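You operate a simulated robot arm through the tools that you are given. There is no shell and no other tool. Be economical: measure what you need, move in short steps, check, and stop when the job is done.

Carry out the task below with a simulated robot arm. There is one attempt and no reset: what you move stays moved.

TASK
Take the socket off the pipe in the vice and file the pipe end.
Fine: tighten the vice first, unscrew the socket by hand, stand it in the pass tray, file till the burr is gone; file back.

The check looks at the end state, three seconds after you hand in, the way a careful person would. Anything else that was tipped, shoved, dropped, spilled or broken makes it a failure.

THE ROBOT
A 6-joint arm with a two-finger parallel gripper, fixed in place. Base frame: the origin is at the foot of the arm, x ahead of it, y to its left, z up; the work surface is at about z = 0. Readings come in mm, degrees, newtons and seconds.
With the tool pointing down near the work surface it reaches from about 140 to 580 mm from the base axis. Its first joint turns from -66.0 to 66.0 degrees. Payload 2.1 kg.
Tool frame: the origin (TCP) lies between the finger pads and is the grasp point; the fingertips stand 30 mm ahead of it; z points along the fingers, y is the line along which they close. The gripper opens to 94 mm. The fingers are 28 mm wide and 10 mm thick; the gripper's body (50 by 96 mm) begins 55 mm behind the TCP.
Orientation is told as [roll, pitch, yaw] about the base's x, y, z axes, in that order, counted from this pose: with the fingers straight down and closing along the base's y, the tool's x points along the base's -x, its y along +y and its z along -z.

THE INTERFACE
- The arm moves only by the tool move_arm. Its argument "motion" is a list of rows, each a list of 3 entries, a list of its own where there are three numbers: the turn, a rotation vector about the tool's x, y, z in degrees, then the shift along the tool's x, y, z in mm, then the opening, from 0 (shut) to 1 (fully open). In form: [[[ax, ay, az], [x, y, z], jaw], ...]. A call has 1 to 10 rows; each row shifts and turns the commanded pose from where the row before left it, along the tool's axes as they then stand. A row lasts 0.2 s, in which the tool goes at most 50 mm and 8.6 degrees; a call with a longer step from one row to the next is refused whole, and so is a gripper value outside its range. Where a pose cannot be reached the arm comes as near as it can. A force on the tool above 40 N (or 10 N above the force at the start of the call, whichever is more), or a blocked arm, ends the call early, and 0.2 s more pass. Each finger travels about 72 mm/s and halts on what it meets, pressing with about 26 N; the grip force reading is that of the motor and also rises with nothing between the fingers. The clock runs only during rows and for 0.2 s after the last one: add rows that do not move to give the fingers time. The reply holds the time, the measured pose of the TCP, the force on the tool along the base axes, the opening and the grip force, in the units named above and with some noise, and new pictures: "views" is both (left out), scene, wrist or none.
- Cameras (640 x 400 px; columns grow to the right, rows downward): "scene" is fixed at [77, -388.5, 490.5]; the picture's right is [0.56, -0.83, 0.00], its down [-0.42, -0.28, -0.86] and it looks along [0.72, 0.48, -0.50] (base axes); focal length 214 px, centre (320, 200). "wrist" rides on the gripper at [-37, 0, -58] in the tool frame; the picture's right is [0.00, -1.00, 0.00], its down [0.97, 0.00, -0.24] and it looks along [0.24, 0.00, 0.97] (tool axes); focal length 218 px, centre (320, 200). There is no depth. A picture from a camera that has moved, and an enlarged one, comes with that camera's place and axes in the base frame and with its lens.
- close_up(camera, box): a new picture of the part [left, top, right, bottom] of that camera's present view, enlarged. No time passes.
- sign_off(): hands the job in; it is judged then, once.

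Go step by step. Nothing tells you positions but the pictures and the camera data: compare them with the known pose of the tool, close in by small moves and look again before you grip or let go. The budget is 120 turns and 150 pictures, counting those below and the enlarged ones. Unless the task says otherwise, let go and move clear before handing in, and close with one line.

The tools are called after "Call:" as a command line: name --argument value ..., lists and objects as JSON in quotes. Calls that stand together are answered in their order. move_arm: Moves the arm, as the interface text tells. Its arguments: {"type":"object","properties":{"motion":{"type":"array","items":{"type":"array"}},"views":{"type":"string","enum":["both","scene","wrist","none"]}},"required":["motion"]} The other tools are called the same way: close_up (camera, box) takes an enlarged picture of a part of a camera's view; sign_off () hands the job in.

At the start:

```text
time_s: 0.0
tcp_pos: [274.3, -82.4, 397.8]
tool_rot: [0.1, -0.2, -0.1]
wrist_force: [-0.4, -0.2, 0.3]
finger_gap: 93.8
gripper_force: 0.0
```

scene: 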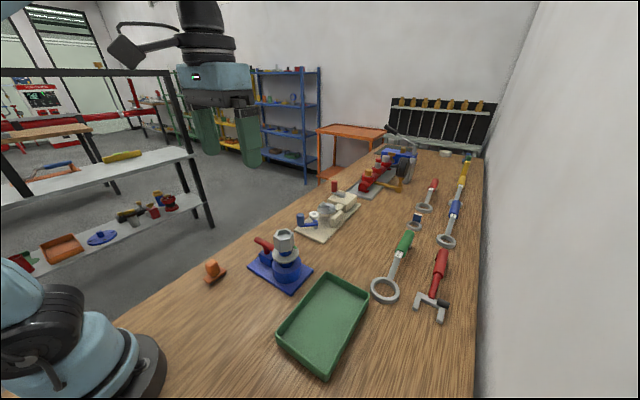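
wrist: 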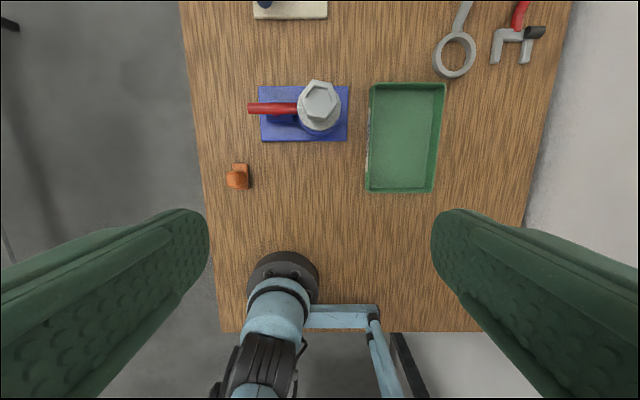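

I see a bench with a blue vice with a red lever holding a pipe with a hex socket on top, a green tray, and tools. I'll look closer first.

Call:
close_up --camera "scene" --box '[180, 200, 400, 340]'

Call:
close_up --camera "wrist" --box '[200, 60, 460, 220]'

Call:
close_up --camera "scene" --box '[280, 120, 500, 330]'

```text
2.86 times, centred on (290, 270) of scene
camera zoom: at [77.0, -388.5, 490.5], right [0.56, -0.83, 0.0], down [-0.42, -0.28, -0.86], along [0.72, 0.48, -0.5], focal length 613 px, centre (406, 0)
```

zoom: 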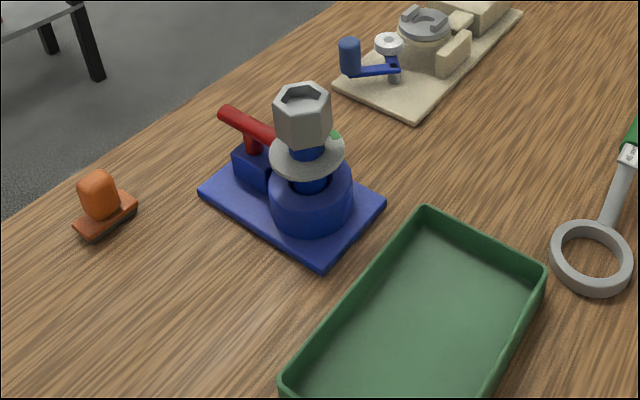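

```text
2.46 times, centred on (330, 140) of wrist
camera zoom: at [309.3, -81.5, 457.1], right [0.0, -1.0, 0.0], down [-0.97, 0.0, 0.24], along [-0.24, 0.0, -0.97], focal length 537 px, centre (295, 348)
```

zoom: 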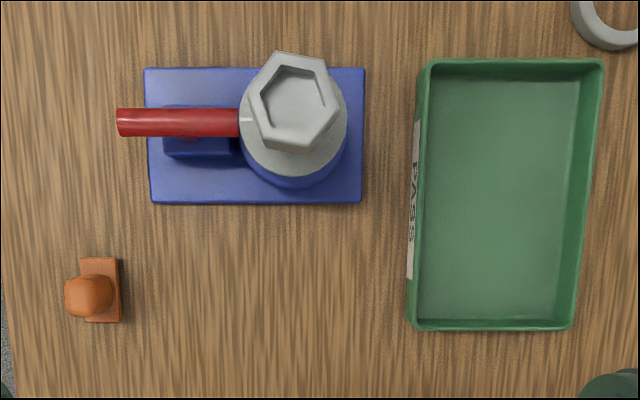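

```text
1.90 times, centred on (390, 225) of scene
camera zoom: at [77.0, -388.5, 490.5], right [0.56, -0.83, 0.0], down [-0.42, -0.28, -0.86], along [0.72, 0.48, -0.5], focal length 408 px, centre (187, 152)
```

zoom: 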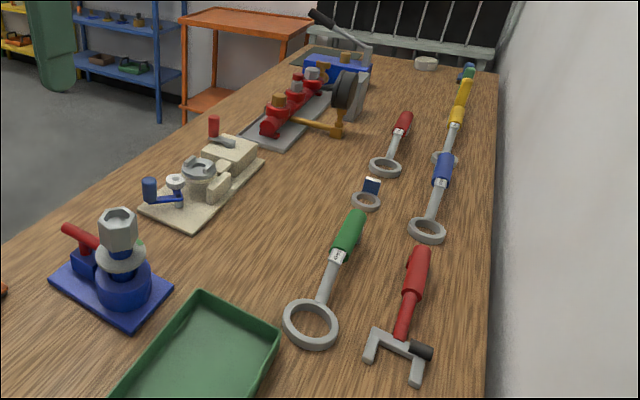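

I'll look more closely at the candidates: blue fixture, beige fixture, orange block, and the distant things.

Call:
close_up --camera "scene" --box '[240, 220, 320, 300]'

Call:
close_up --camera "scene" --box '[285, 170, 375, 250]'

Call:
close_up --camera "scene" --box '[345, 120, 485, 210]'

Call:
close_up --camera "scene" --box '[195, 250, 235, 290]'

```text
5.00 times, centred on (280, 260) of scene
camera zoom: at [77.0, -388.5, 490.5], right [0.56, -0.83, 0.0], down [-0.42, -0.28, -0.86], along [0.72, 0.48, -0.5], focal length 1072 px, centre (520, -100)
```

zoom: 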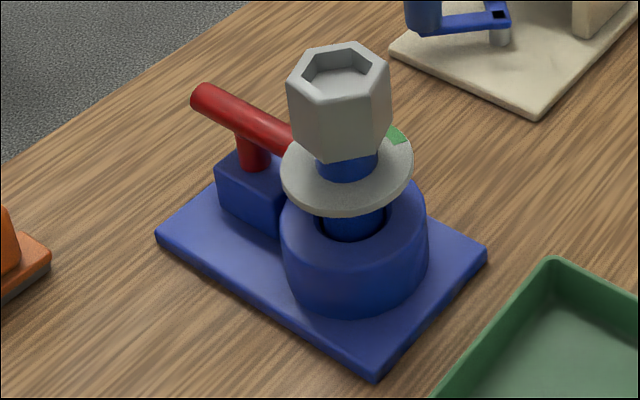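

```text
5.00 times, centred on (330, 210) of scene
camera zoom: at [77.0, -388.5, 490.5], right [0.56, -0.83, 0.0], down [-0.42, -0.28, -0.86], along [0.72, 0.48, -0.5], focal length 1072 px, centre (270, 150)
```

zoom: 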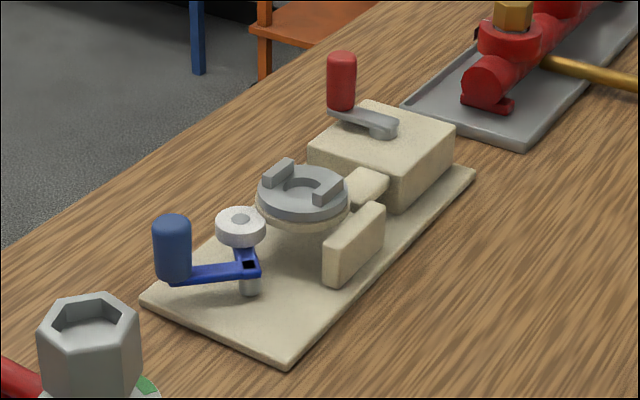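

```text
4.44 times, centred on (415, 165) of scene
camera zoom: at [77.0, -388.5, 490.5], right [0.56, -0.83, 0.0], down [-0.42, -0.28, -0.86], along [0.72, 0.48, -0.5], focal length 953 px, centre (-102, 356)
```

zoom: 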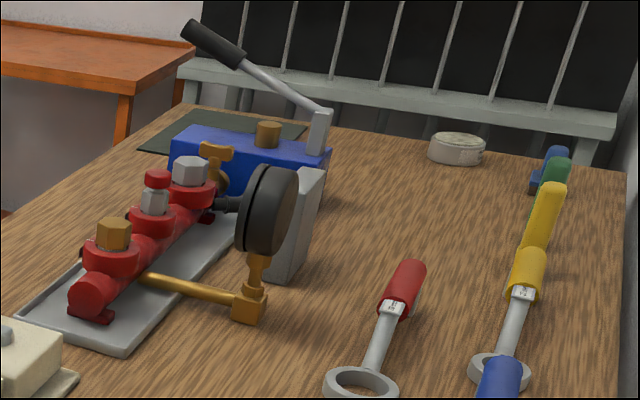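

```text
10.00 times, centred on (215, 270) of scene
camera zoom: at [77.0, -388.5, 490.5], right [0.56, -0.83, 0.0], down [-0.42, -0.28, -0.86], along [0.72, 0.48, -0.5], focal length 2145 px, centre (1370, -500)
```

zoom: 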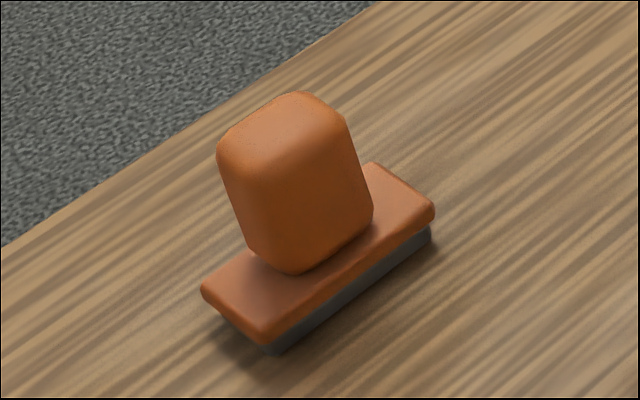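

The vice with the pipe is the blue one at about (370,-83), socket top near z≈152, lever at z≈86 to its left. I'll move closer to look at lever and disc.

Call:
move_arm --motion '[[[0, 0, 0], [-10, 30, 35], 1], [[0, 0, 0], [-10, 30, 35], 1], [[0, 0, 0], [-10, 20, 35], 1], [[0, 0, 0], [-10, 0, 35], 1], [[0, 0, 0], [0, 0, 20], 1]]'

```text
time_s: 1.2
tcp_pos: [312.8, 1.8, 237.6]
tool_rot: [0.0, -0.1, -0.1]
wrist_force: [-0.2, -0.2, 0.2]
finger_gap: 93.6
gripper_force: 0.1
camera wrist: at [349.5, 0.8, 295.9], right [0.0, -1.0, 0.0], down [-0.97, 0.0, 0.24], along [-0.24, 0.0, -0.97], focal length 218 px, centre (320, 200)
```

scene: 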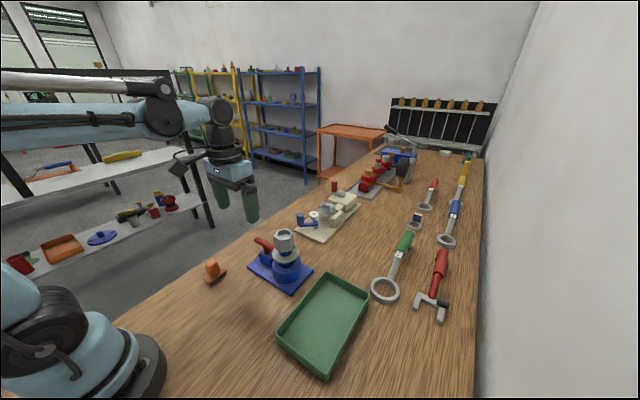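
wrist: 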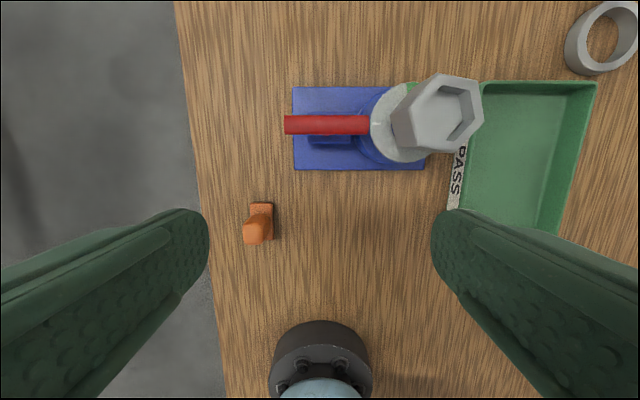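

Call:
close_up --camera "wrist" --box '[275, 60, 495, 185]'

```text
2.91 times, centred on (385, 122) of wrist
camera zoom: at [349.5, 0.8, 295.9], right [0.0, -1.0, 0.0], down [-0.97, 0.0, 0.24], along [-0.24, 0.0, -0.97], focal length 635 px, centre (131, 426)
```

zoom: 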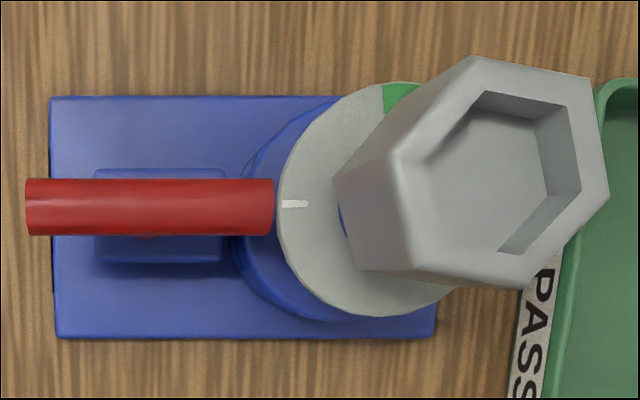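

The disc has a white tick by the lever and a green sector on the far side. I'll look from the far (+x) side to see the extent of green.

Call:
move_arm --motion '[[[0, 0, 0], [-45, -15, 0], 1], [[0, 0, 0], [-45, -15, 0], 1], [[0, 0, 0], [-45, -15, 0], 1], [[0, 0, 0], [-30, -15, 0], 1], [[0, 0, 0], [0, 0, 0], 1]]' --views "wrist"

```text
time_s: 2.4
tcp_pos: [476.6, -61.4, 238.8]
tool_rot: [0.0, 0.0, -0.1]
wrist_force: [-0.2, -0.9, 0.8]
finger_gap: 94.2
gripper_force: 0.1
camera wrist: at [513.9, -61.4, 296.7], right [0.0, -1.0, 0.0], down [-0.97, 0.0, 0.24], along [-0.24, 0.0, -0.97], focal length 218 px, centre (320, 200)
```

wrist: 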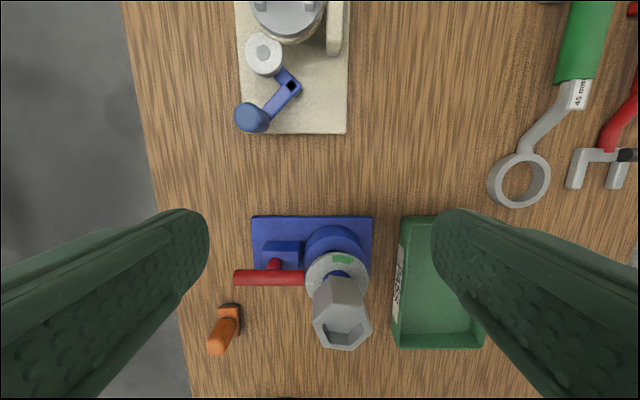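

Call:
close_up --camera "wrist" --box '[220, 205, 400, 360]'

```text
2.58 times, centred on (310, 282) of wrist
camera zoom: at [513.9, -61.4, 296.7], right [0.0, -1.0, 0.0], down [-0.97, 0.0, 0.24], along [-0.24, 0.0, -0.97], focal length 563 px, centre (346, -13)
```

zoom: 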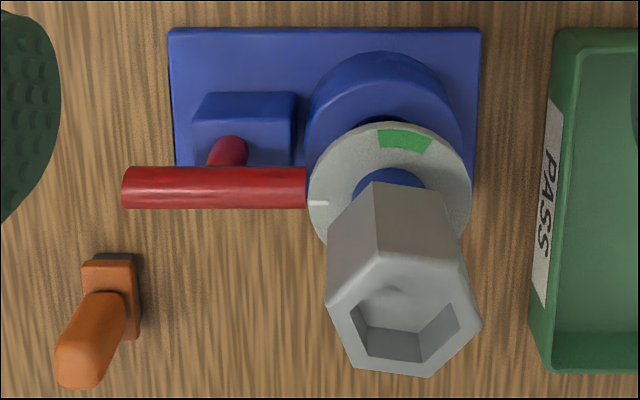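

The T-bar's post stands around (371,-8); the tick on the disc sits by its inner end, green at the +x side. I'll test the turn sense by gently pushing the bar's outer end toward +x with closed fingers.

Call:
move_arm --motion '[[[0, 0, 0], [45, 20, 0], 0.5], [[0, 0, 0], [45, 20, 0], 0.2], [[0, 0, 0], [45, 25, 0], 0], [[0, 0, 0], [7, 18, 0], 0], [[0, 0, 0], [0, 0, 45], 0], [[0, 0, 0], [0, 0, 45], 0], [[0, 0, 0], [0, 0, 45], 0], [[0, 0, 0], [0, 0, 0], 0]]'

```text
refused: row 3 steps farther than a row can; nothing moved
```

Call:
move_arm --motion '[[[0, 0, 0], [45, 20, 0], 0.5], [[0, 0, 0], [45, 20, 0], 0.2], [[0, 0, 0], [40, 25, 0], 0], [[0, 0, 0], [12, 18, 0], 0], [[0, 0, 0], [0, 0, 45], 0], [[0, 0, 0], [0, 0, 45], 0], [[0, 0, 0], [0, 0, 45], 0], [[0, 0, 0], [0, 0, 0], 0]]'

```text
time_s: 4.2
tcp_pos: [337.9, 20.2, 104.2]
tool_rot: [0.0, 0.0, 0.0]
wrist_force: [-1.2, 0.4, 0.6]
finger_gap: 0.0
gripper_force: 25.9
camera wrist: at [374.1, 20.1, 161.8], right [0.0, -1.0, 0.0], down [-0.97, 0.0, 0.24], along [-0.24, 0.0, -0.97], focal length 218 px, centre (320, 200)
```

scene: 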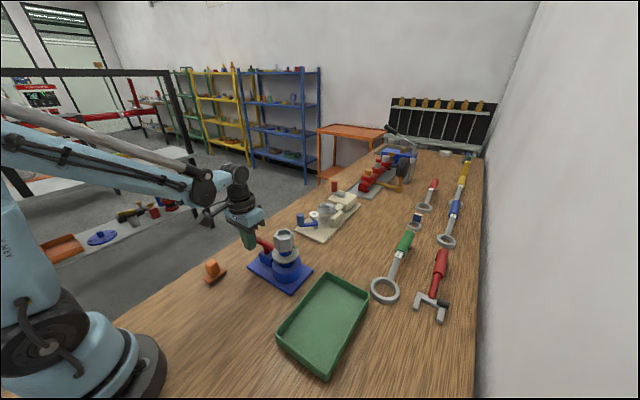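
wrist: 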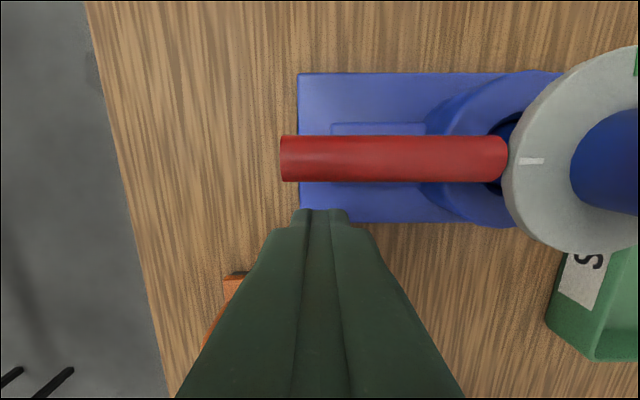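

Fingers are just before the bar's outer end. Now small pushes toward +x.

Call:
move_arm --motion '[[[0, 0, 0], [-8, 0, 0], 0], [[0, 0, 0], [-6, 0, 0], 0], [[0, 0, 0], [-6, 0, 0], 0], [[0, 0, 0], [-6, 0, 0], 0], [[0, 0, 0], [-4, 0, 0], 0]]' --views "wrist"

```text
time_s: 5.4
tcp_pos: [366.8, 22.0, 104.4]
tool_rot: [0.1, -0.1, 0.1]
wrist_force: [-2.9, 0.4, -0.3]
finger_gap: 0.0
gripper_force: 25.9
camera wrist: at [403.2, 21.5, 162.4], right [0.0, -1.0, 0.0], down [-0.97, 0.0, 0.24], along [-0.24, 0.0, -0.97], focal length 218 px, centre (320, 200)
```

wrist: 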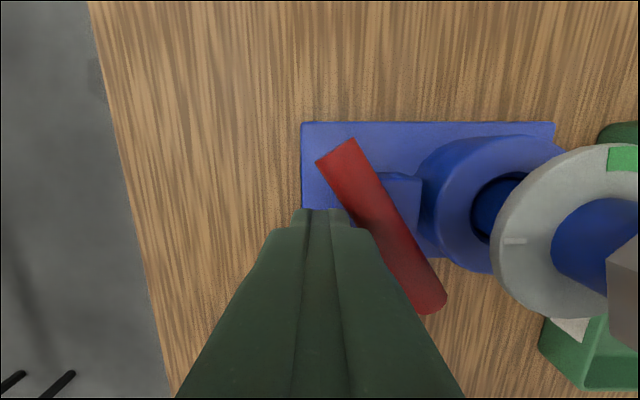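

The T-bar turns easily clockwise about its post. I continue round clockwise until it resists.

Call:
move_arm --motion '[[[0, 0, 0], [-10, 0, 0], 0], [[0, 0, 0], [-10, -3, 0], 0], [[0, 0, 0], [-6, -7, 0], 0], [[0, 0, 0], [-3, -8, 0], 0], [[0, 0, 0], [0, -8, 0], 0]]' --views "wrist"

```text
time_s: 6.4
tcp_pos: [391.4, 12.9, 105.1]
tool_rot: [1.1, 0.4, 0.4]
wrist_force: [-0.7, 4.5, -0.3]
finger_gap: 0.0
gripper_force: 25.8
stopped in row 4: the force on the tool passed its limit (the readings are from after the stop); the commanded pose is now the measured one
camera wrist: at [428.3, 11.9, 162.3], right [0.01, -1.0, -0.02], down [-0.97, -0.01, 0.25], along [-0.25, 0.02, -0.97], focal length 218 px, centre (320, 200)
```

wrist: 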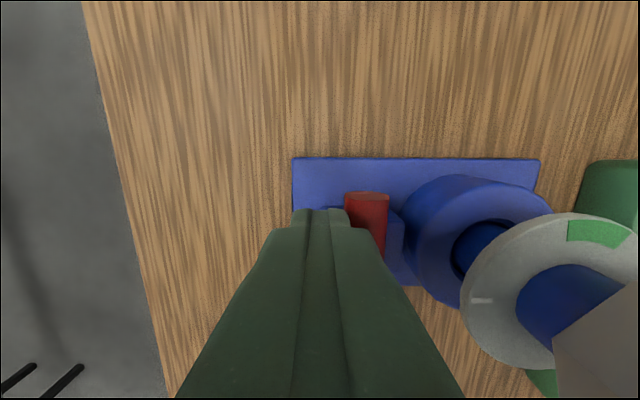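

The bar hit a stop at 90° clockwise: vice tight. I'll back off, lift, and look.

Call:
move_arm --motion '[[[0, 0, 0], [0, 12, 0], 0], [[0, 0, 0], [0, 8, 0], 0], [[0, 0, 0], [0, 0, -45], 0], [[0, 0, 0], [0, 0, -45], 0.3], [[0, 0, 0], [-20, -40, -45], 0.6], [[0, 0, 0], [0, -45, 0], 1], [[0, 0, 0], [0, 0, 0], 1]]'

```text
refused: row 5 steps farther than a row can; nothing moved
```

Call:
move_arm --motion '[[[0, 0, 0], [0, 12, 0], 0], [[0, 0, 0], [0, 8, 0], 0], [[0, 0, 0], [0, 0, -45], 0], [[0, 0, 0], [0, 0, -45], 0.3], [[0, 0, 0], [-20, 0, -45], 0.6], [[0, 0, 0], [0, -45, 0], 1], [[0, 0, 0], [0, -40, 0], 1]]'

```text
time_s: 8.0
tcp_pos: [414.7, -56.3, 238.2]
tool_rot: [1.0, 0.4, 0.5]
wrist_force: [-0.4, -0.9, 0.2]
finger_gap: 94.2
gripper_force: 0.1
camera wrist: at [450.1, -57.3, 295.6], right [0.01, -1.0, -0.02], down [-0.97, -0.01, 0.25], along [-0.25, 0.02, -0.97], focal length 218 px, centre (320, 200)
```

scene: 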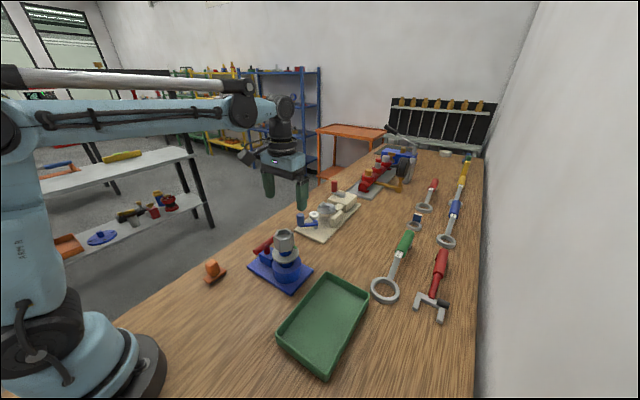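
wrist: 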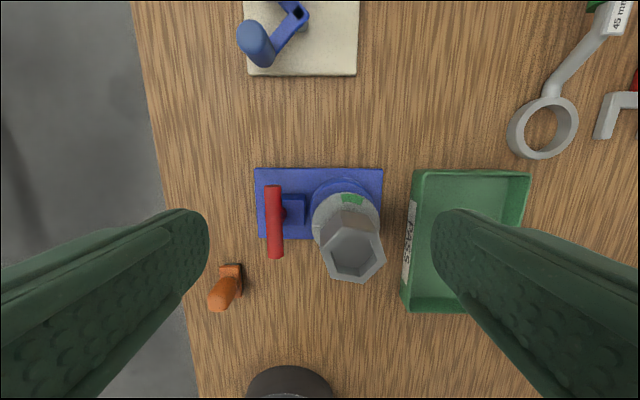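

Call:
close_up --camera "wrist" --box '[240, 160, 400, 290]'

Call:
close_up --camera "scene" --box '[240, 220, 320, 300]'

```text
3.08 times, centred on (320, 225) of wrist
camera zoom: at [450.1, -57.3, 295.6], right [0.01, -1.0, -0.02], down [-0.97, -0.01, 0.25], along [-0.25, 0.02, -0.97], focal length 672 px, centre (320, 123)
```

zoom: 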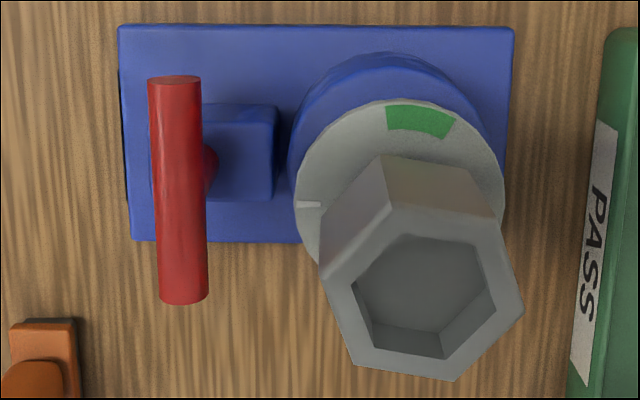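

```text
5.00 times, centred on (280, 260) of scene
camera zoom: at [77.0, -388.5, 490.5], right [0.56, -0.83, 0.0], down [-0.42, -0.28, -0.86], along [0.72, 0.48, -0.5], focal length 1072 px, centre (520, -100)
```

zoom: 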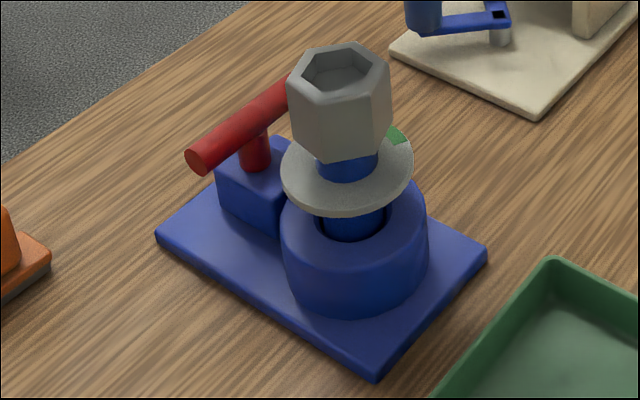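

The bar now stands along x. Next I centre the wrist camera above the socket and square up the tool to read the hex orientation.

Call:
move_arm --motion '[[[1.0, -0.4, 0.5], [22, -13, 0], 1], [[0, 0, 0], [22, -13, 0], 1], [[0, 0, 0], [0, 0, 0], 1]]' --views "wrist"

Call:
close_up --camera "wrist" --box '[240, 150, 400, 250]'

```text
time_s: 8.8
tcp_pos: [368.6, -81.0, 237.4]
tool_rot: [0.0, 0.1, -0.1]
wrist_force: [-0.6, 0.2, 0.8]
finger_gap: 94.1
gripper_force: 0.1
camera wrist: at [404.4, -81.5, 296.3], right [0.0, -1.0, 0.0], down [-0.97, 0.0, 0.24], along [-0.24, 0.0, -0.97], focal length 218 px, centre (320, 200)
```

wrist: 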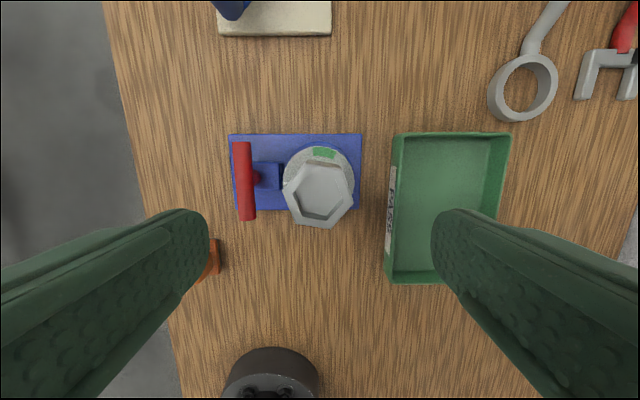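

```text
4.00 times, centred on (320, 200) of wrist
camera zoom: at [404.4, -81.5, 296.3], right [0.0, -1.0, 0.0], down [-0.97, 0.0, 0.24], along [-0.24, 0.0, -0.97], focal length 873 px, centre (320, 200)
```

zoom: 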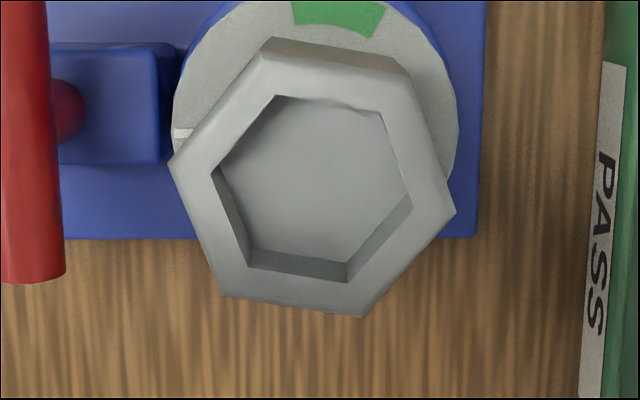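

Hex: centre ≈(370.5,-80.3), a flat normal at yaw ≈ -39.6° and +20.4°. I rotate to yaw -39.6°, centre, and descend to check.

Call:
move_arm --motion '[[[0, 0, 0], [-2, 1, 0], 1], [[0, 0, 8], [0, 0, 10], 1], [[0, 0, 8], [0, 0, 10], 1], [[0, 0, 8], [0, 0, 10], 1], [[0, 0, 8], [0, 0, 0], 1], [[0, 0, 7.5], [0, 0, 0], 1], [[0, 0, 0], [0, 0, 0], 1]]' --views "wrist"

Call:
close_up --camera "wrist" --box '[200, 100, 440, 250]'

```text
time_s: 10.4
tcp_pos: [370.2, -80.2, 208.0]
tool_rot: [-0.1, -0.1, -39.8]
wrist_force: [0.3, -0.6, 0.4]
finger_gap: 93.7
gripper_force: 0.0
camera wrist: at [398.7, -103.8, 266.1], right [-0.64, -0.77, 0.0], down [-0.75, 0.62, 0.24], along [-0.19, 0.15, -0.97], focal length 218 px, centre (320, 200)
```

wrist: 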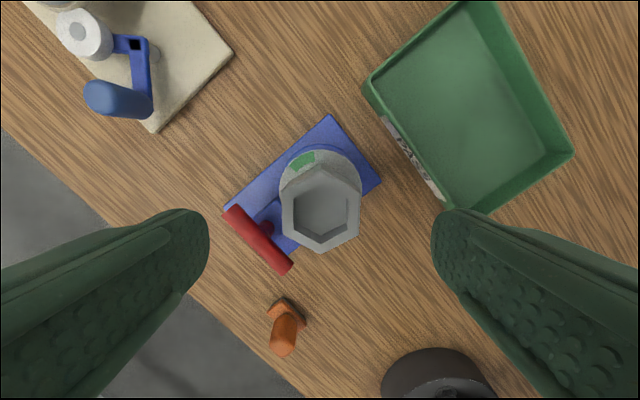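

```text
2.67 times, centred on (320, 175) of wrist
camera zoom: at [398.7, -103.8, 266.1], right [-0.64, -0.77, 0.0], down [-0.75, 0.62, 0.24], along [-0.19, 0.15, -0.97], focal length 582 px, centre (320, 267)
```

zoom: 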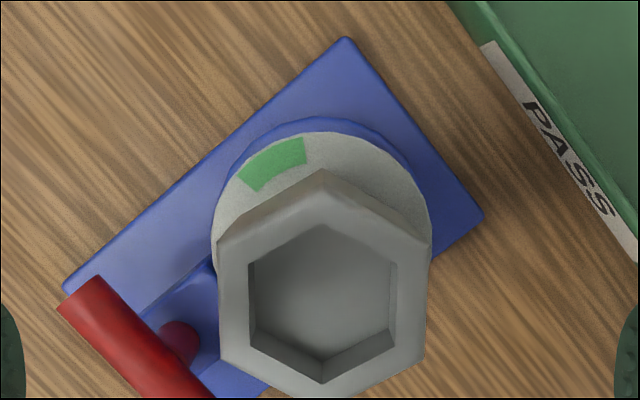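

The flats face the fingers squarely and the hex is centred. Descend to z≈137 and close.

Call:
move_arm --motion '[[[0, 0, 0], [0, 0, 30], 1], [[0, 0, 0], [0, 0, 30], 1], [[0, 0, 0], [0, 0, 11], 1], [[0, 0, 0], [0, 0, 0], 0.6], [[0, 0, 0], [0, 0, 0], 0.3], [[0, 0, 0], [0, 0, 0], 0.3], [[0, 0, 0], [0, 0, 0], 0.3]]'

```text
time_s: 12.0
tcp_pos: [371.2, -80.3, 137.3]
tool_rot: [0.0, 0.1, -39.6]
wrist_force: [4.6, 2.6, -6.5]
finger_gap: 49.1
gripper_force: 26.0
camera wrist: at [398.6, -104.5, 195.1], right [-0.64, -0.77, 0.0], down [-0.75, 0.62, 0.24], along [-0.19, 0.15, -0.97], focal length 218 px, centre (320, 200)
```

scene: 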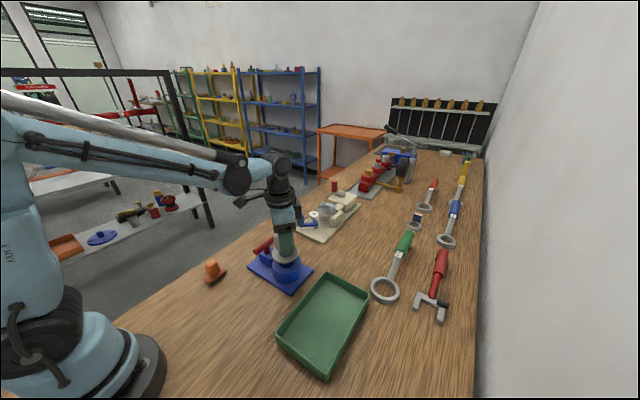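
wrist: 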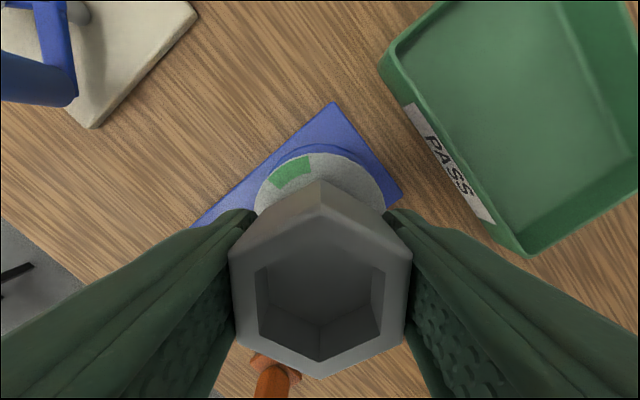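

Gripped (≈49 mm across). Turn counter-clockwise ~40° to see how it behaves.

Call:
move_arm --motion '[[[0, 0, -5], [0, 0, 0], 0.3], [[0, 0, -7], [0, 0, 0], 0.3], [[0, 0, -7], [0, 0, 0], 0.3], [[0, 0, -7], [0, 0, 0], 0.3], [[0, 0, -7], [0, 0, 0], 0.3], [[0, 0, -7], [0, 0, 0], 0.3]]' --views "wrist"

```text
time_s: 13.4
tcp_pos: [370.5, -79.8, 137.4]
tool_rot: [0.0, 0.1, 0.5]
wrist_force: [6.6, 3.7, -0.3]
finger_gap: 49.0
gripper_force: 25.8
camera wrist: at [407.3, -79.9, 195.5], right [0.01, -1.0, 0.0], down [-0.97, -0.01, 0.24], along [-0.24, 0.0, -0.97], focal length 218 px, centre (320, 200)
```

wrist: 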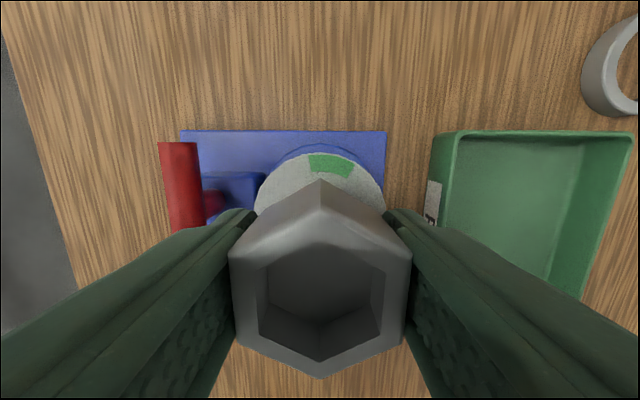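

The socket turns while the disc stays put: pipe held. Continue counter-clockwise.

Call:
move_arm --motion '[[[0, 0, -8], [0, 0, 0], 0.3], [[0, 0, -8], [0, 0, 0], 0.3], [[0, 0, -8], [0, 0, 0], 0.3], [[0, 0, -8], [0, 0, 0], 0.3], [[0, 0, -8], [0, 0, 0], 0.3], [[0, 0, -8], [0, 0, 0], 0.3], [[0, 0, -8], [0, 0, 0], 0.3], [[0, 0, -8], [0, 0, 0], 0.3], [[0, 0, -8], [0, 0, 0], 0.3], [[0, 0, -8], [0, 0, 0], 0.3]]'

```text
time_s: 15.6
tcp_pos: [370.4, -79.9, 138.5]
tool_rot: [0.2, -0.1, 80.5]
wrist_force: [-11.7, 19.9, 13.0]
finger_gap: 49.3
gripper_force: 26.2
camera wrist: at [375.9, -43.6, 195.7], right [0.99, -0.17, 0.0], down [-0.16, -0.96, 0.24], along [-0.04, -0.23, -0.97], focal length 218 px, centre (320, 200)
```

scene: 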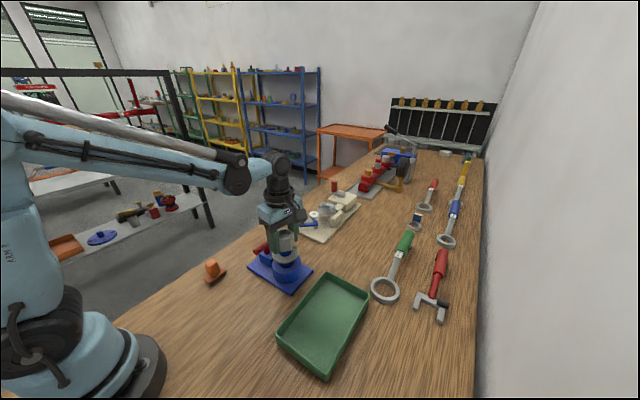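
wrist: 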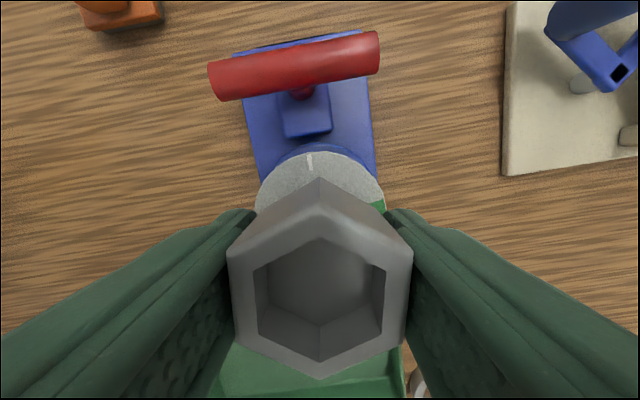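

The threads hold and it rises slightly; the disc tick is unchanged. Continue turning with a slight lift following the thread.

Call:
move_arm --motion '[[[0, 0, -8], [0, 0, -0.5], 0.3], [[0, 0, -8], [0, 0, -0.3], 0.3], [[0, 0, -8], [0, 0, -0.3], 0.3], [[0, 0, -8], [0, 0, -0.3], 0.3], [[0, 0, -8], [0, 0, -0.3], 0.3], [[0, 0, -8], [0, 0, -0.2], 0.3], [[0, 0, -8], [0, 0, -0.2], 0.3], [[0, 0, -8], [0, 0, -0.2], 0.3]]' --views "wrist"

```text
time_s: 17.4
tcp_pos: [370.3, -80.5, 139.7]
tool_rot: [-0.1, 0.0, 144.6]
wrist_force: [-0.7, 0.3, -2.0]
finger_gap: 48.8
gripper_force: 26.1
camera wrist: at [340.2, -58.5, 197.9], right [0.58, 0.81, 0.0], down [0.79, -0.56, 0.24], along [0.19, -0.14, -0.97], focal length 218 px, centre (320, 200)
```

wrist: 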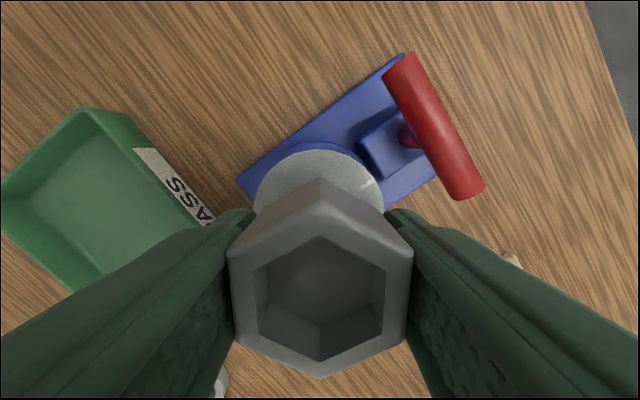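

Forces have fallen to about the weight of a part (−2 N), so it may be free. Test with a small lift.

Call:
move_arm --motion '[[[0, 0, 0], [0, 0, -1.5], 0.3], [[0, 0, 0], [0, 0, -1.5], 0.3], [[0, 0, 0], [0, 0, 0], 0.3]]' --views "none"

```text
time_s: 18.2
tcp_pos: [369.8, -79.3, 142.4]
tool_rot: [0.0, 0.0, 144.3]
wrist_force: [0.4, 0.1, -1.5]
finger_gap: 49.1
gripper_force: 26.3
```

It lifts freely. Raise it clear and look.

Call:
move_arm --motion '[[[0, 0, 0], [0, 0, -5], 0.3], [[0, 0, 0], [0, 0, -10], 0.3], [[0, 0, 0], [0, 0, -20], 0.3], [[0, 0, 0], [0, 0, -30], 0.3], [[0, 0, 0], [0, 0, -30], 0.3], [[0, 0, 0], [0, 0, -10], 0.3]]'

Call:
close_up --camera "scene" --box '[230, 180, 390, 300]'

```text
time_s: 19.6
tcp_pos: [370.6, -79.6, 248.1]
tool_rot: [0.0, 0.0, 144.2]
wrist_force: [0.4, 0.0, -0.2]
finger_gap: 28.0
gripper_force: 0.1
camera wrist: at [340.5, -58.6, 306.0], right [0.58, 0.81, 0.0], down [0.79, -0.57, 0.24], along [0.19, -0.14, -0.97], focal length 218 px, centre (320, 200)
```

scene: 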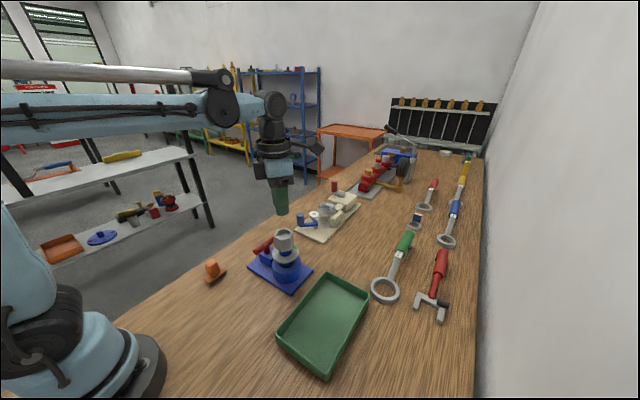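
wrist: 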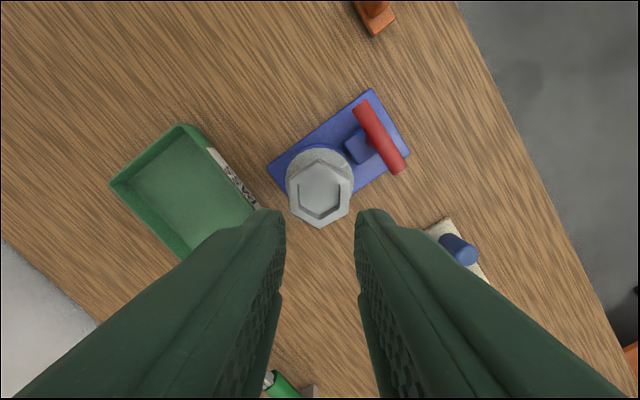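

```text
3.33 times, centred on (310, 240) of scene
camera zoom: at [77.0, -388.5, 490.5], right [0.56, -0.83, 0.0], down [-0.42, -0.28, -0.86], along [0.72, 0.48, -0.5], focal length 715 px, centre (353, 67)
```

zoom: 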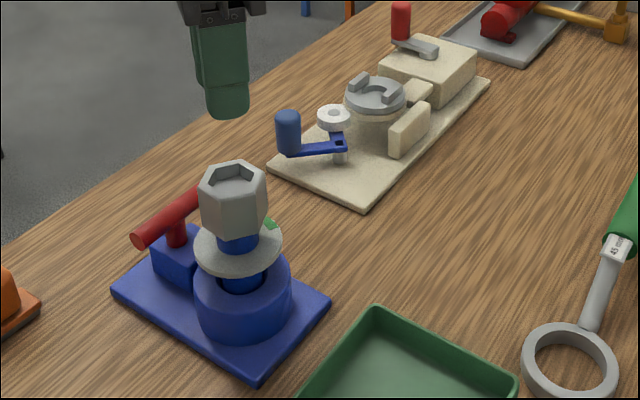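

The fingers slid off; the socket is still threaded, so more turns are needed. I look at its present orientation.

Call:
close_up --camera "wrist" --box '[240, 120, 400, 240]'

Call:
close_up --camera "scene" --box '[240, 220, 320, 300]'

```text
3.33 times, centred on (320, 180) of wrist
camera zoom: at [340.5, -58.6, 306.0], right [0.58, 0.81, 0.0], down [0.79, -0.57, 0.24], along [0.19, -0.14, -0.97], focal length 728 px, centre (320, 267)
```

zoom: 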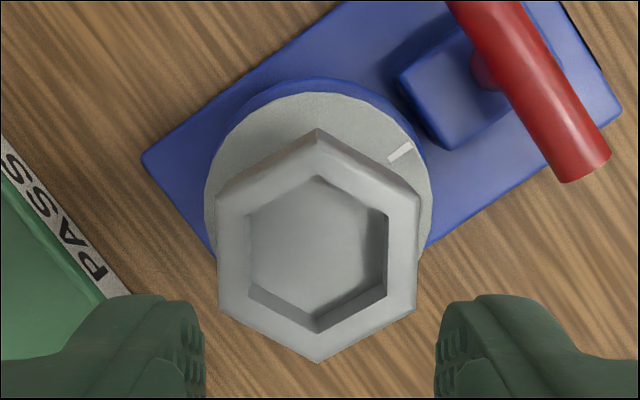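

```text
5.00 times, centred on (280, 260) of scene
camera zoom: at [77.0, -388.5, 490.5], right [0.56, -0.83, 0.0], down [-0.42, -0.28, -0.86], along [0.72, 0.48, -0.5], focal length 1072 px, centre (520, -100)
```

zoom: 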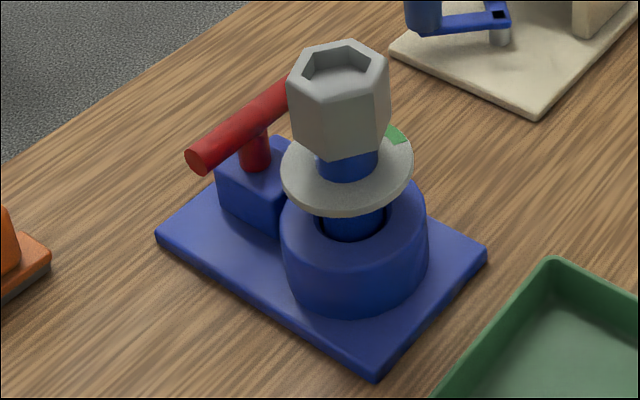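

It has risen about 2.3 mm in half a turn. I'll rotate the wrist back (clockwise) for a long new stroke.

Call:
move_arm --motion '[[[0, 0, 8.5], [0, 0, 0], 1], [[0, 0, 8.5], [0, 0, 0], 1], [[0, 0, 8.5], [0, 0, 0], 1], [[0, 0, 8.5], [0, 0, 0], 1], [[0, 0, 8.5], [0, 0, 0], 1], [[0, 0, 8.5], [0, 0, 0], 1], [[0, 0, 8.5], [0, 0, 0], 1], [[0, 0, 8.5], [0, 0, 0], 1], [[0, 0, 8.5], [0, 0, 0], 1], [[0, 0, 8.5], [0, 0, 0], 1]]' --views "none"

Call:
move_arm --motion '[[[0, 0, 8.5], [0, 0, 0], 1], [[0, 0, 8.5], [0, 0, 0], 1], [[0, 0, 8.5], [0, 0, 0], 1], [[0, 0, 8.5], [0, 0, 0], 1], [[0, 0, 8.5], [0, 0, 0], 1], [[0, 0, 8.5], [0, 0, 0], 1], [[0, 0, 8.5], [0, 0, 0], 1], [[0, 0, 8.5], [0, 0, 0], 1], [[0, 0, 8.5], [0, 0, 0], 1], [[0, 0, 8.5], [0, 0, 0], 1]]' --views "none"

Call:
move_arm --motion '[[[0, 0, 8.5], [0, 0, 0], 1], [[0, 0, 8.5], [0, 0, 0], 1], [[0, 0, 8.5], [0, 0, 0], 1], [[0, 0, 8.5], [0, 0, 0], 1], [[0, 0, 8.5], [0, 0, 0], 1], [[0, 0, 8.5], [0, 0, 0], 1], [[0, 0, 8.5], [0, 0, 0], 1], [[0, 0, 8.5], [0, 0, 0], 1], [[0, 0, 2], [0, 0, 0], 1], [[0, 0, 0], [0, 0, 0], 1]]' --views "wrist"

```text
time_s: 21.8
tcp_pos: [371.2, -80.2, 247.1]
tool_rot: [0.1, 0.0, 59.1]
wrist_force: [-0.5, 0.2, 0.6]
finger_gap: 93.9
gripper_force: 0.1
```

```text
time_s: 24.0
tcp_pos: [370.2, -79.4, 247.9]
tool_rot: [0.0, 0.1, -25.9]
wrist_force: [-0.7, -1.1, 0.1]
finger_gap: 94.2
gripper_force: 0.0
```

```text
time_s: 26.2
tcp_pos: [370.1, -79.5, 247.9]
tool_rot: [-0.2, 0.0, -95.7]
wrist_force: [-0.5, -0.6, 0.2]
finger_gap: 94.1
gripper_force: 0.1
camera wrist: at [366.5, -117.2, 305.7], right [-0.99, 0.1, 0.0], down [0.1, 0.97, 0.24], along [0.02, 0.24, -0.97], focal length 218 px, centre (320, 200)
```

wrist: 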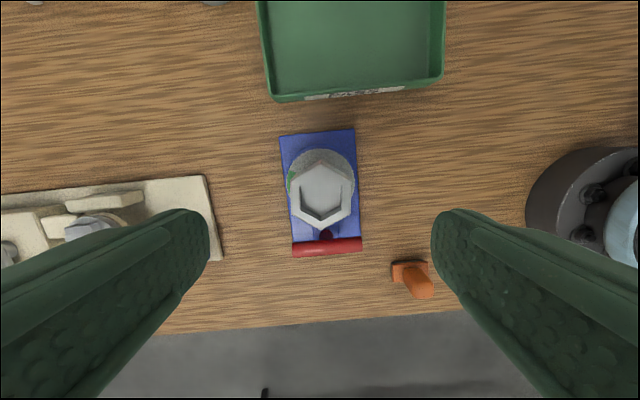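

Aligned at -95.7°. Descend and grip again, then turn counter-clockwise with slight rise.

Call:
move_arm --motion '[[[0, 0, 0], [0, 0, 40], 1], [[0, 0, 0], [0, 0, 40], 1], [[0, 0, 0], [0, 0, 28], 1], [[0, 0, 0], [0, 0, 0], 0.6], [[0, 0, 0], [0, 0, 0], 0.3], [[0, 0, 0], [0, 0, 0], 0.3], [[0, 0, 0], [0, 0, 0], 0.3]]' --views "none"

Call:
move_arm --motion '[[[0, 0, -8], [0, 0, -0.1], 0.3], [[0, 0, -8], [0, 0, -0.1], 0.3], [[0, 0, -8], [0, 0, -0.1], 0.3], [[0, 0, -8], [0, 0, -0.1], 0.3], [[0, 0, -8], [0, 0, -0.1], 0.3], [[0, 0, -8], [0, 0, -0.1], 0.3], [[0, 0, -8], [0, 0, -0.1], 0.3], [[0, 0, -8], [0, 0, -0.1], 0.3], [[0, 0, -8], [0, 0, -0.1], 0.3], [[0, 0, -8], [0, 0, -0.1], 0.3]]' --views "none"

```text
time_s: 27.8
tcp_pos: [371.1, -79.7, 140.7]
tool_rot: [-0.1, 0.0, -95.8]
wrist_force: [-6.8, 1.0, -7.9]
finger_gap: 49.1
gripper_force: 26.1
```

```text
time_s: 30.0
tcp_pos: [372.2, -80.4, 140.0]
tool_rot: [0.1, -0.1, -15.7]
wrist_force: [1.3, 0.1, -2.8]
finger_gap: 50.5
gripper_force: 26.3
```

The opening grew to 50.5 mm; I check whether the socket followed.

Call:
move_arm --motion '[[[0, 0, 0], [0, 0, 0], 0.3]]'

Call:
close_up --camera "scene" --box '[240, 220, 320, 300]'

```text
time_s: 30.4
tcp_pos: [371.8, -80.5, 139.3]
tool_rot: [0.1, -0.2, -15.6]
wrist_force: [4.5, -1.6, -1.3]
finger_gap: 50.5
gripper_force: 25.9
camera wrist: at [406.4, -90.5, 198.6], right [-0.27, -0.96, 0.0], down [-0.94, 0.26, 0.24], along [-0.23, 0.06, -0.97], focal length 218 px, centre (320, 200)
```

scene: 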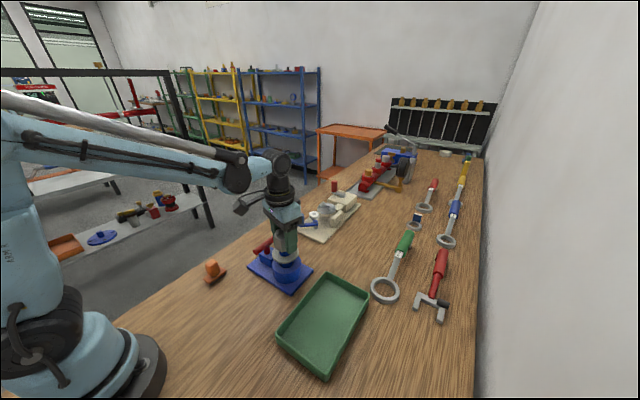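
wrist: 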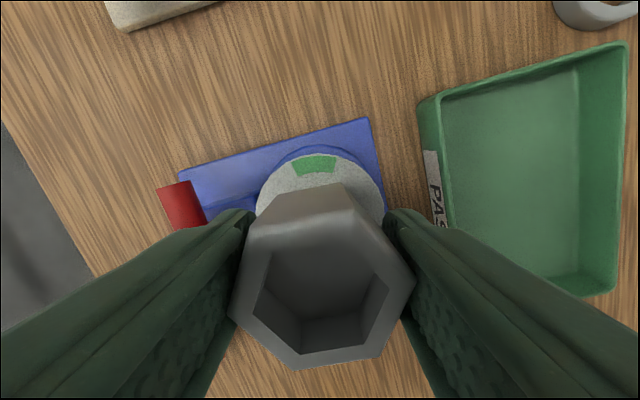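

```text
5.00 times, centred on (280, 260) of scene
camera zoom: at [77.0, -388.5, 490.4], right [0.56, -0.83, 0.0], down [-0.42, -0.28, -0.86], along [0.72, 0.48, -0.5], focal length 1072 px, centre (520, -100)
```

zoom: 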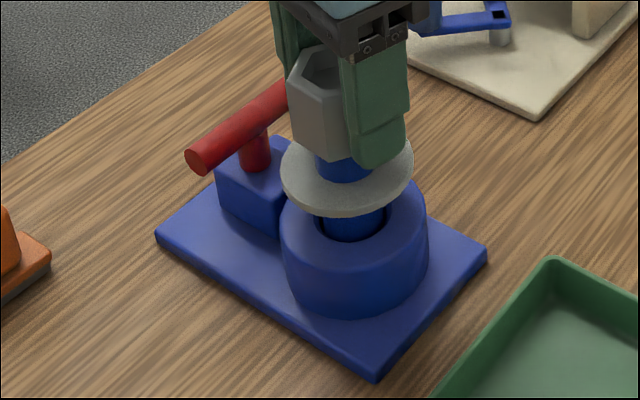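

The socket slipped in the grip (~20° off the flats). I'll open, realign to yaw -35.7°, regrip and turn more slowly with checks.

Call:
move_arm --motion '[[[0, 0, 0], [0, 0, 0], 0.8], [[0, 0, 0], [0, 0, 0], 0.8], [[0, 0, 7], [0, 0, 0], 0.8], [[0, 0, 7], [0, 0, 0], 0.8], [[0, 0, 6], [0, 0, 0], 0.8], [[0, 0, 0], [0, 0, 0], 0.8]]' --views "wrist"

Call:
close_up --camera "wrist" --box '[200, 130, 440, 390]'

```text
time_s: 31.8
tcp_pos: [370.4, -80.3, 139.9]
tool_rot: [0.0, -0.1, -35.8]
wrist_force: [0.1, 0.0, -1.1]
finger_gap: 75.0
gripper_force: 0.1
camera wrist: at [400.3, -101.8, 198.6], right [-0.58, -0.81, 0.0], down [-0.79, 0.57, 0.24], along [-0.2, 0.14, -0.97], focal length 218 px, centre (320, 200)
```

wrist: 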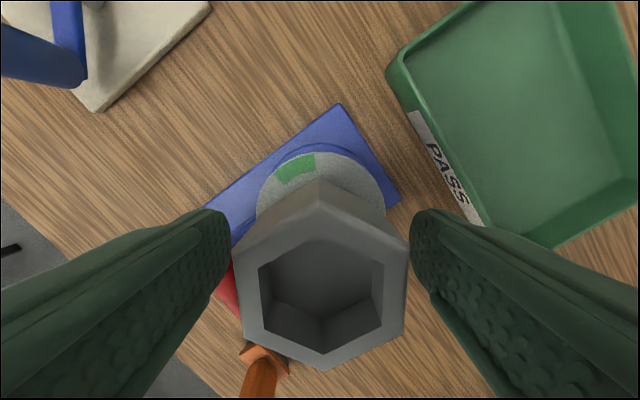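

```text
1.54 times, centred on (320, 260) of wrist
camera zoom: at [400.3, -101.8, 198.6], right [-0.58, -0.81, 0.0], down [-0.79, 0.57, 0.24], along [-0.2, 0.14, -0.97], focal length 336 px, centre (320, 108)
```

zoom: 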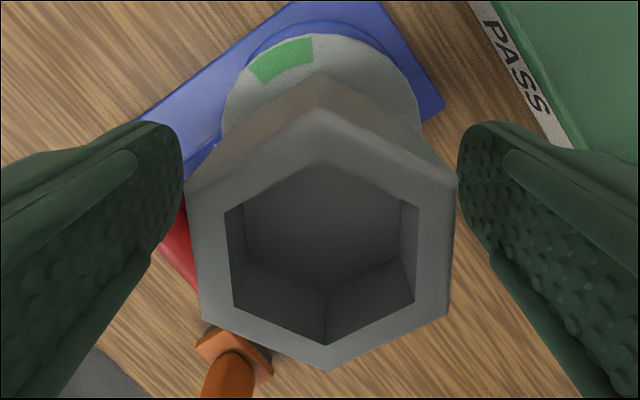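

Nearly square. Close and turn slowly.

Call:
move_arm --motion '[[[0, 0, 0], [0, 0, 0], 0.2], [[0, 0, 0], [0, 0, 0], 0.2], [[0, 0, 0], [0, 0, 0], 0.2], [[0, 0, -4], [0, 0, -0.05], 0.2], [[0, 0, -4], [0, 0, -0.05], 0.2], [[0, 0, -4], [0, 0, -0.05], 0.2], [[0, 0, -4], [0, 0, -0.05], 0.2], [[0, 0, -4], [0, 0, -0.05], 0.2], [[0, 0, -4], [0, 0, -0.05], 0.2], [[0, 0, 0], [0, 0, 0], 0.2]]' --views "wrist"

```text
time_s: 34.0
tcp_pos: [371.2, -80.7, 141.7]
tool_rot: [0.0, -0.1, -11.5]
wrist_force: [6.3, 1.8, -7.3]
finger_gap: 51.1
gripper_force: 26.2
camera wrist: at [407.1, -87.9, 199.3], right [-0.2, -0.98, 0.0], down [-0.95, 0.19, 0.24], along [-0.23, 0.05, -0.97], focal length 218 px, centre (320, 200)
```

wrist: 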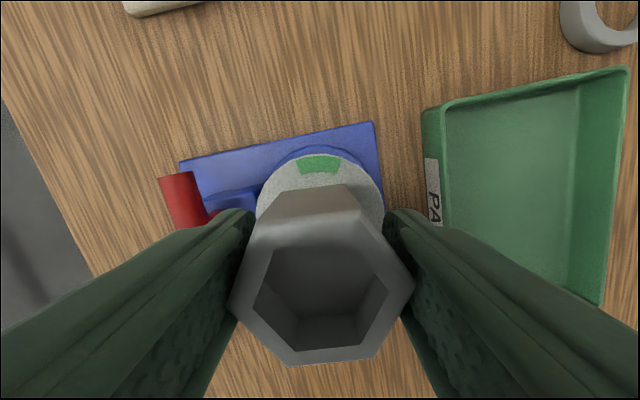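

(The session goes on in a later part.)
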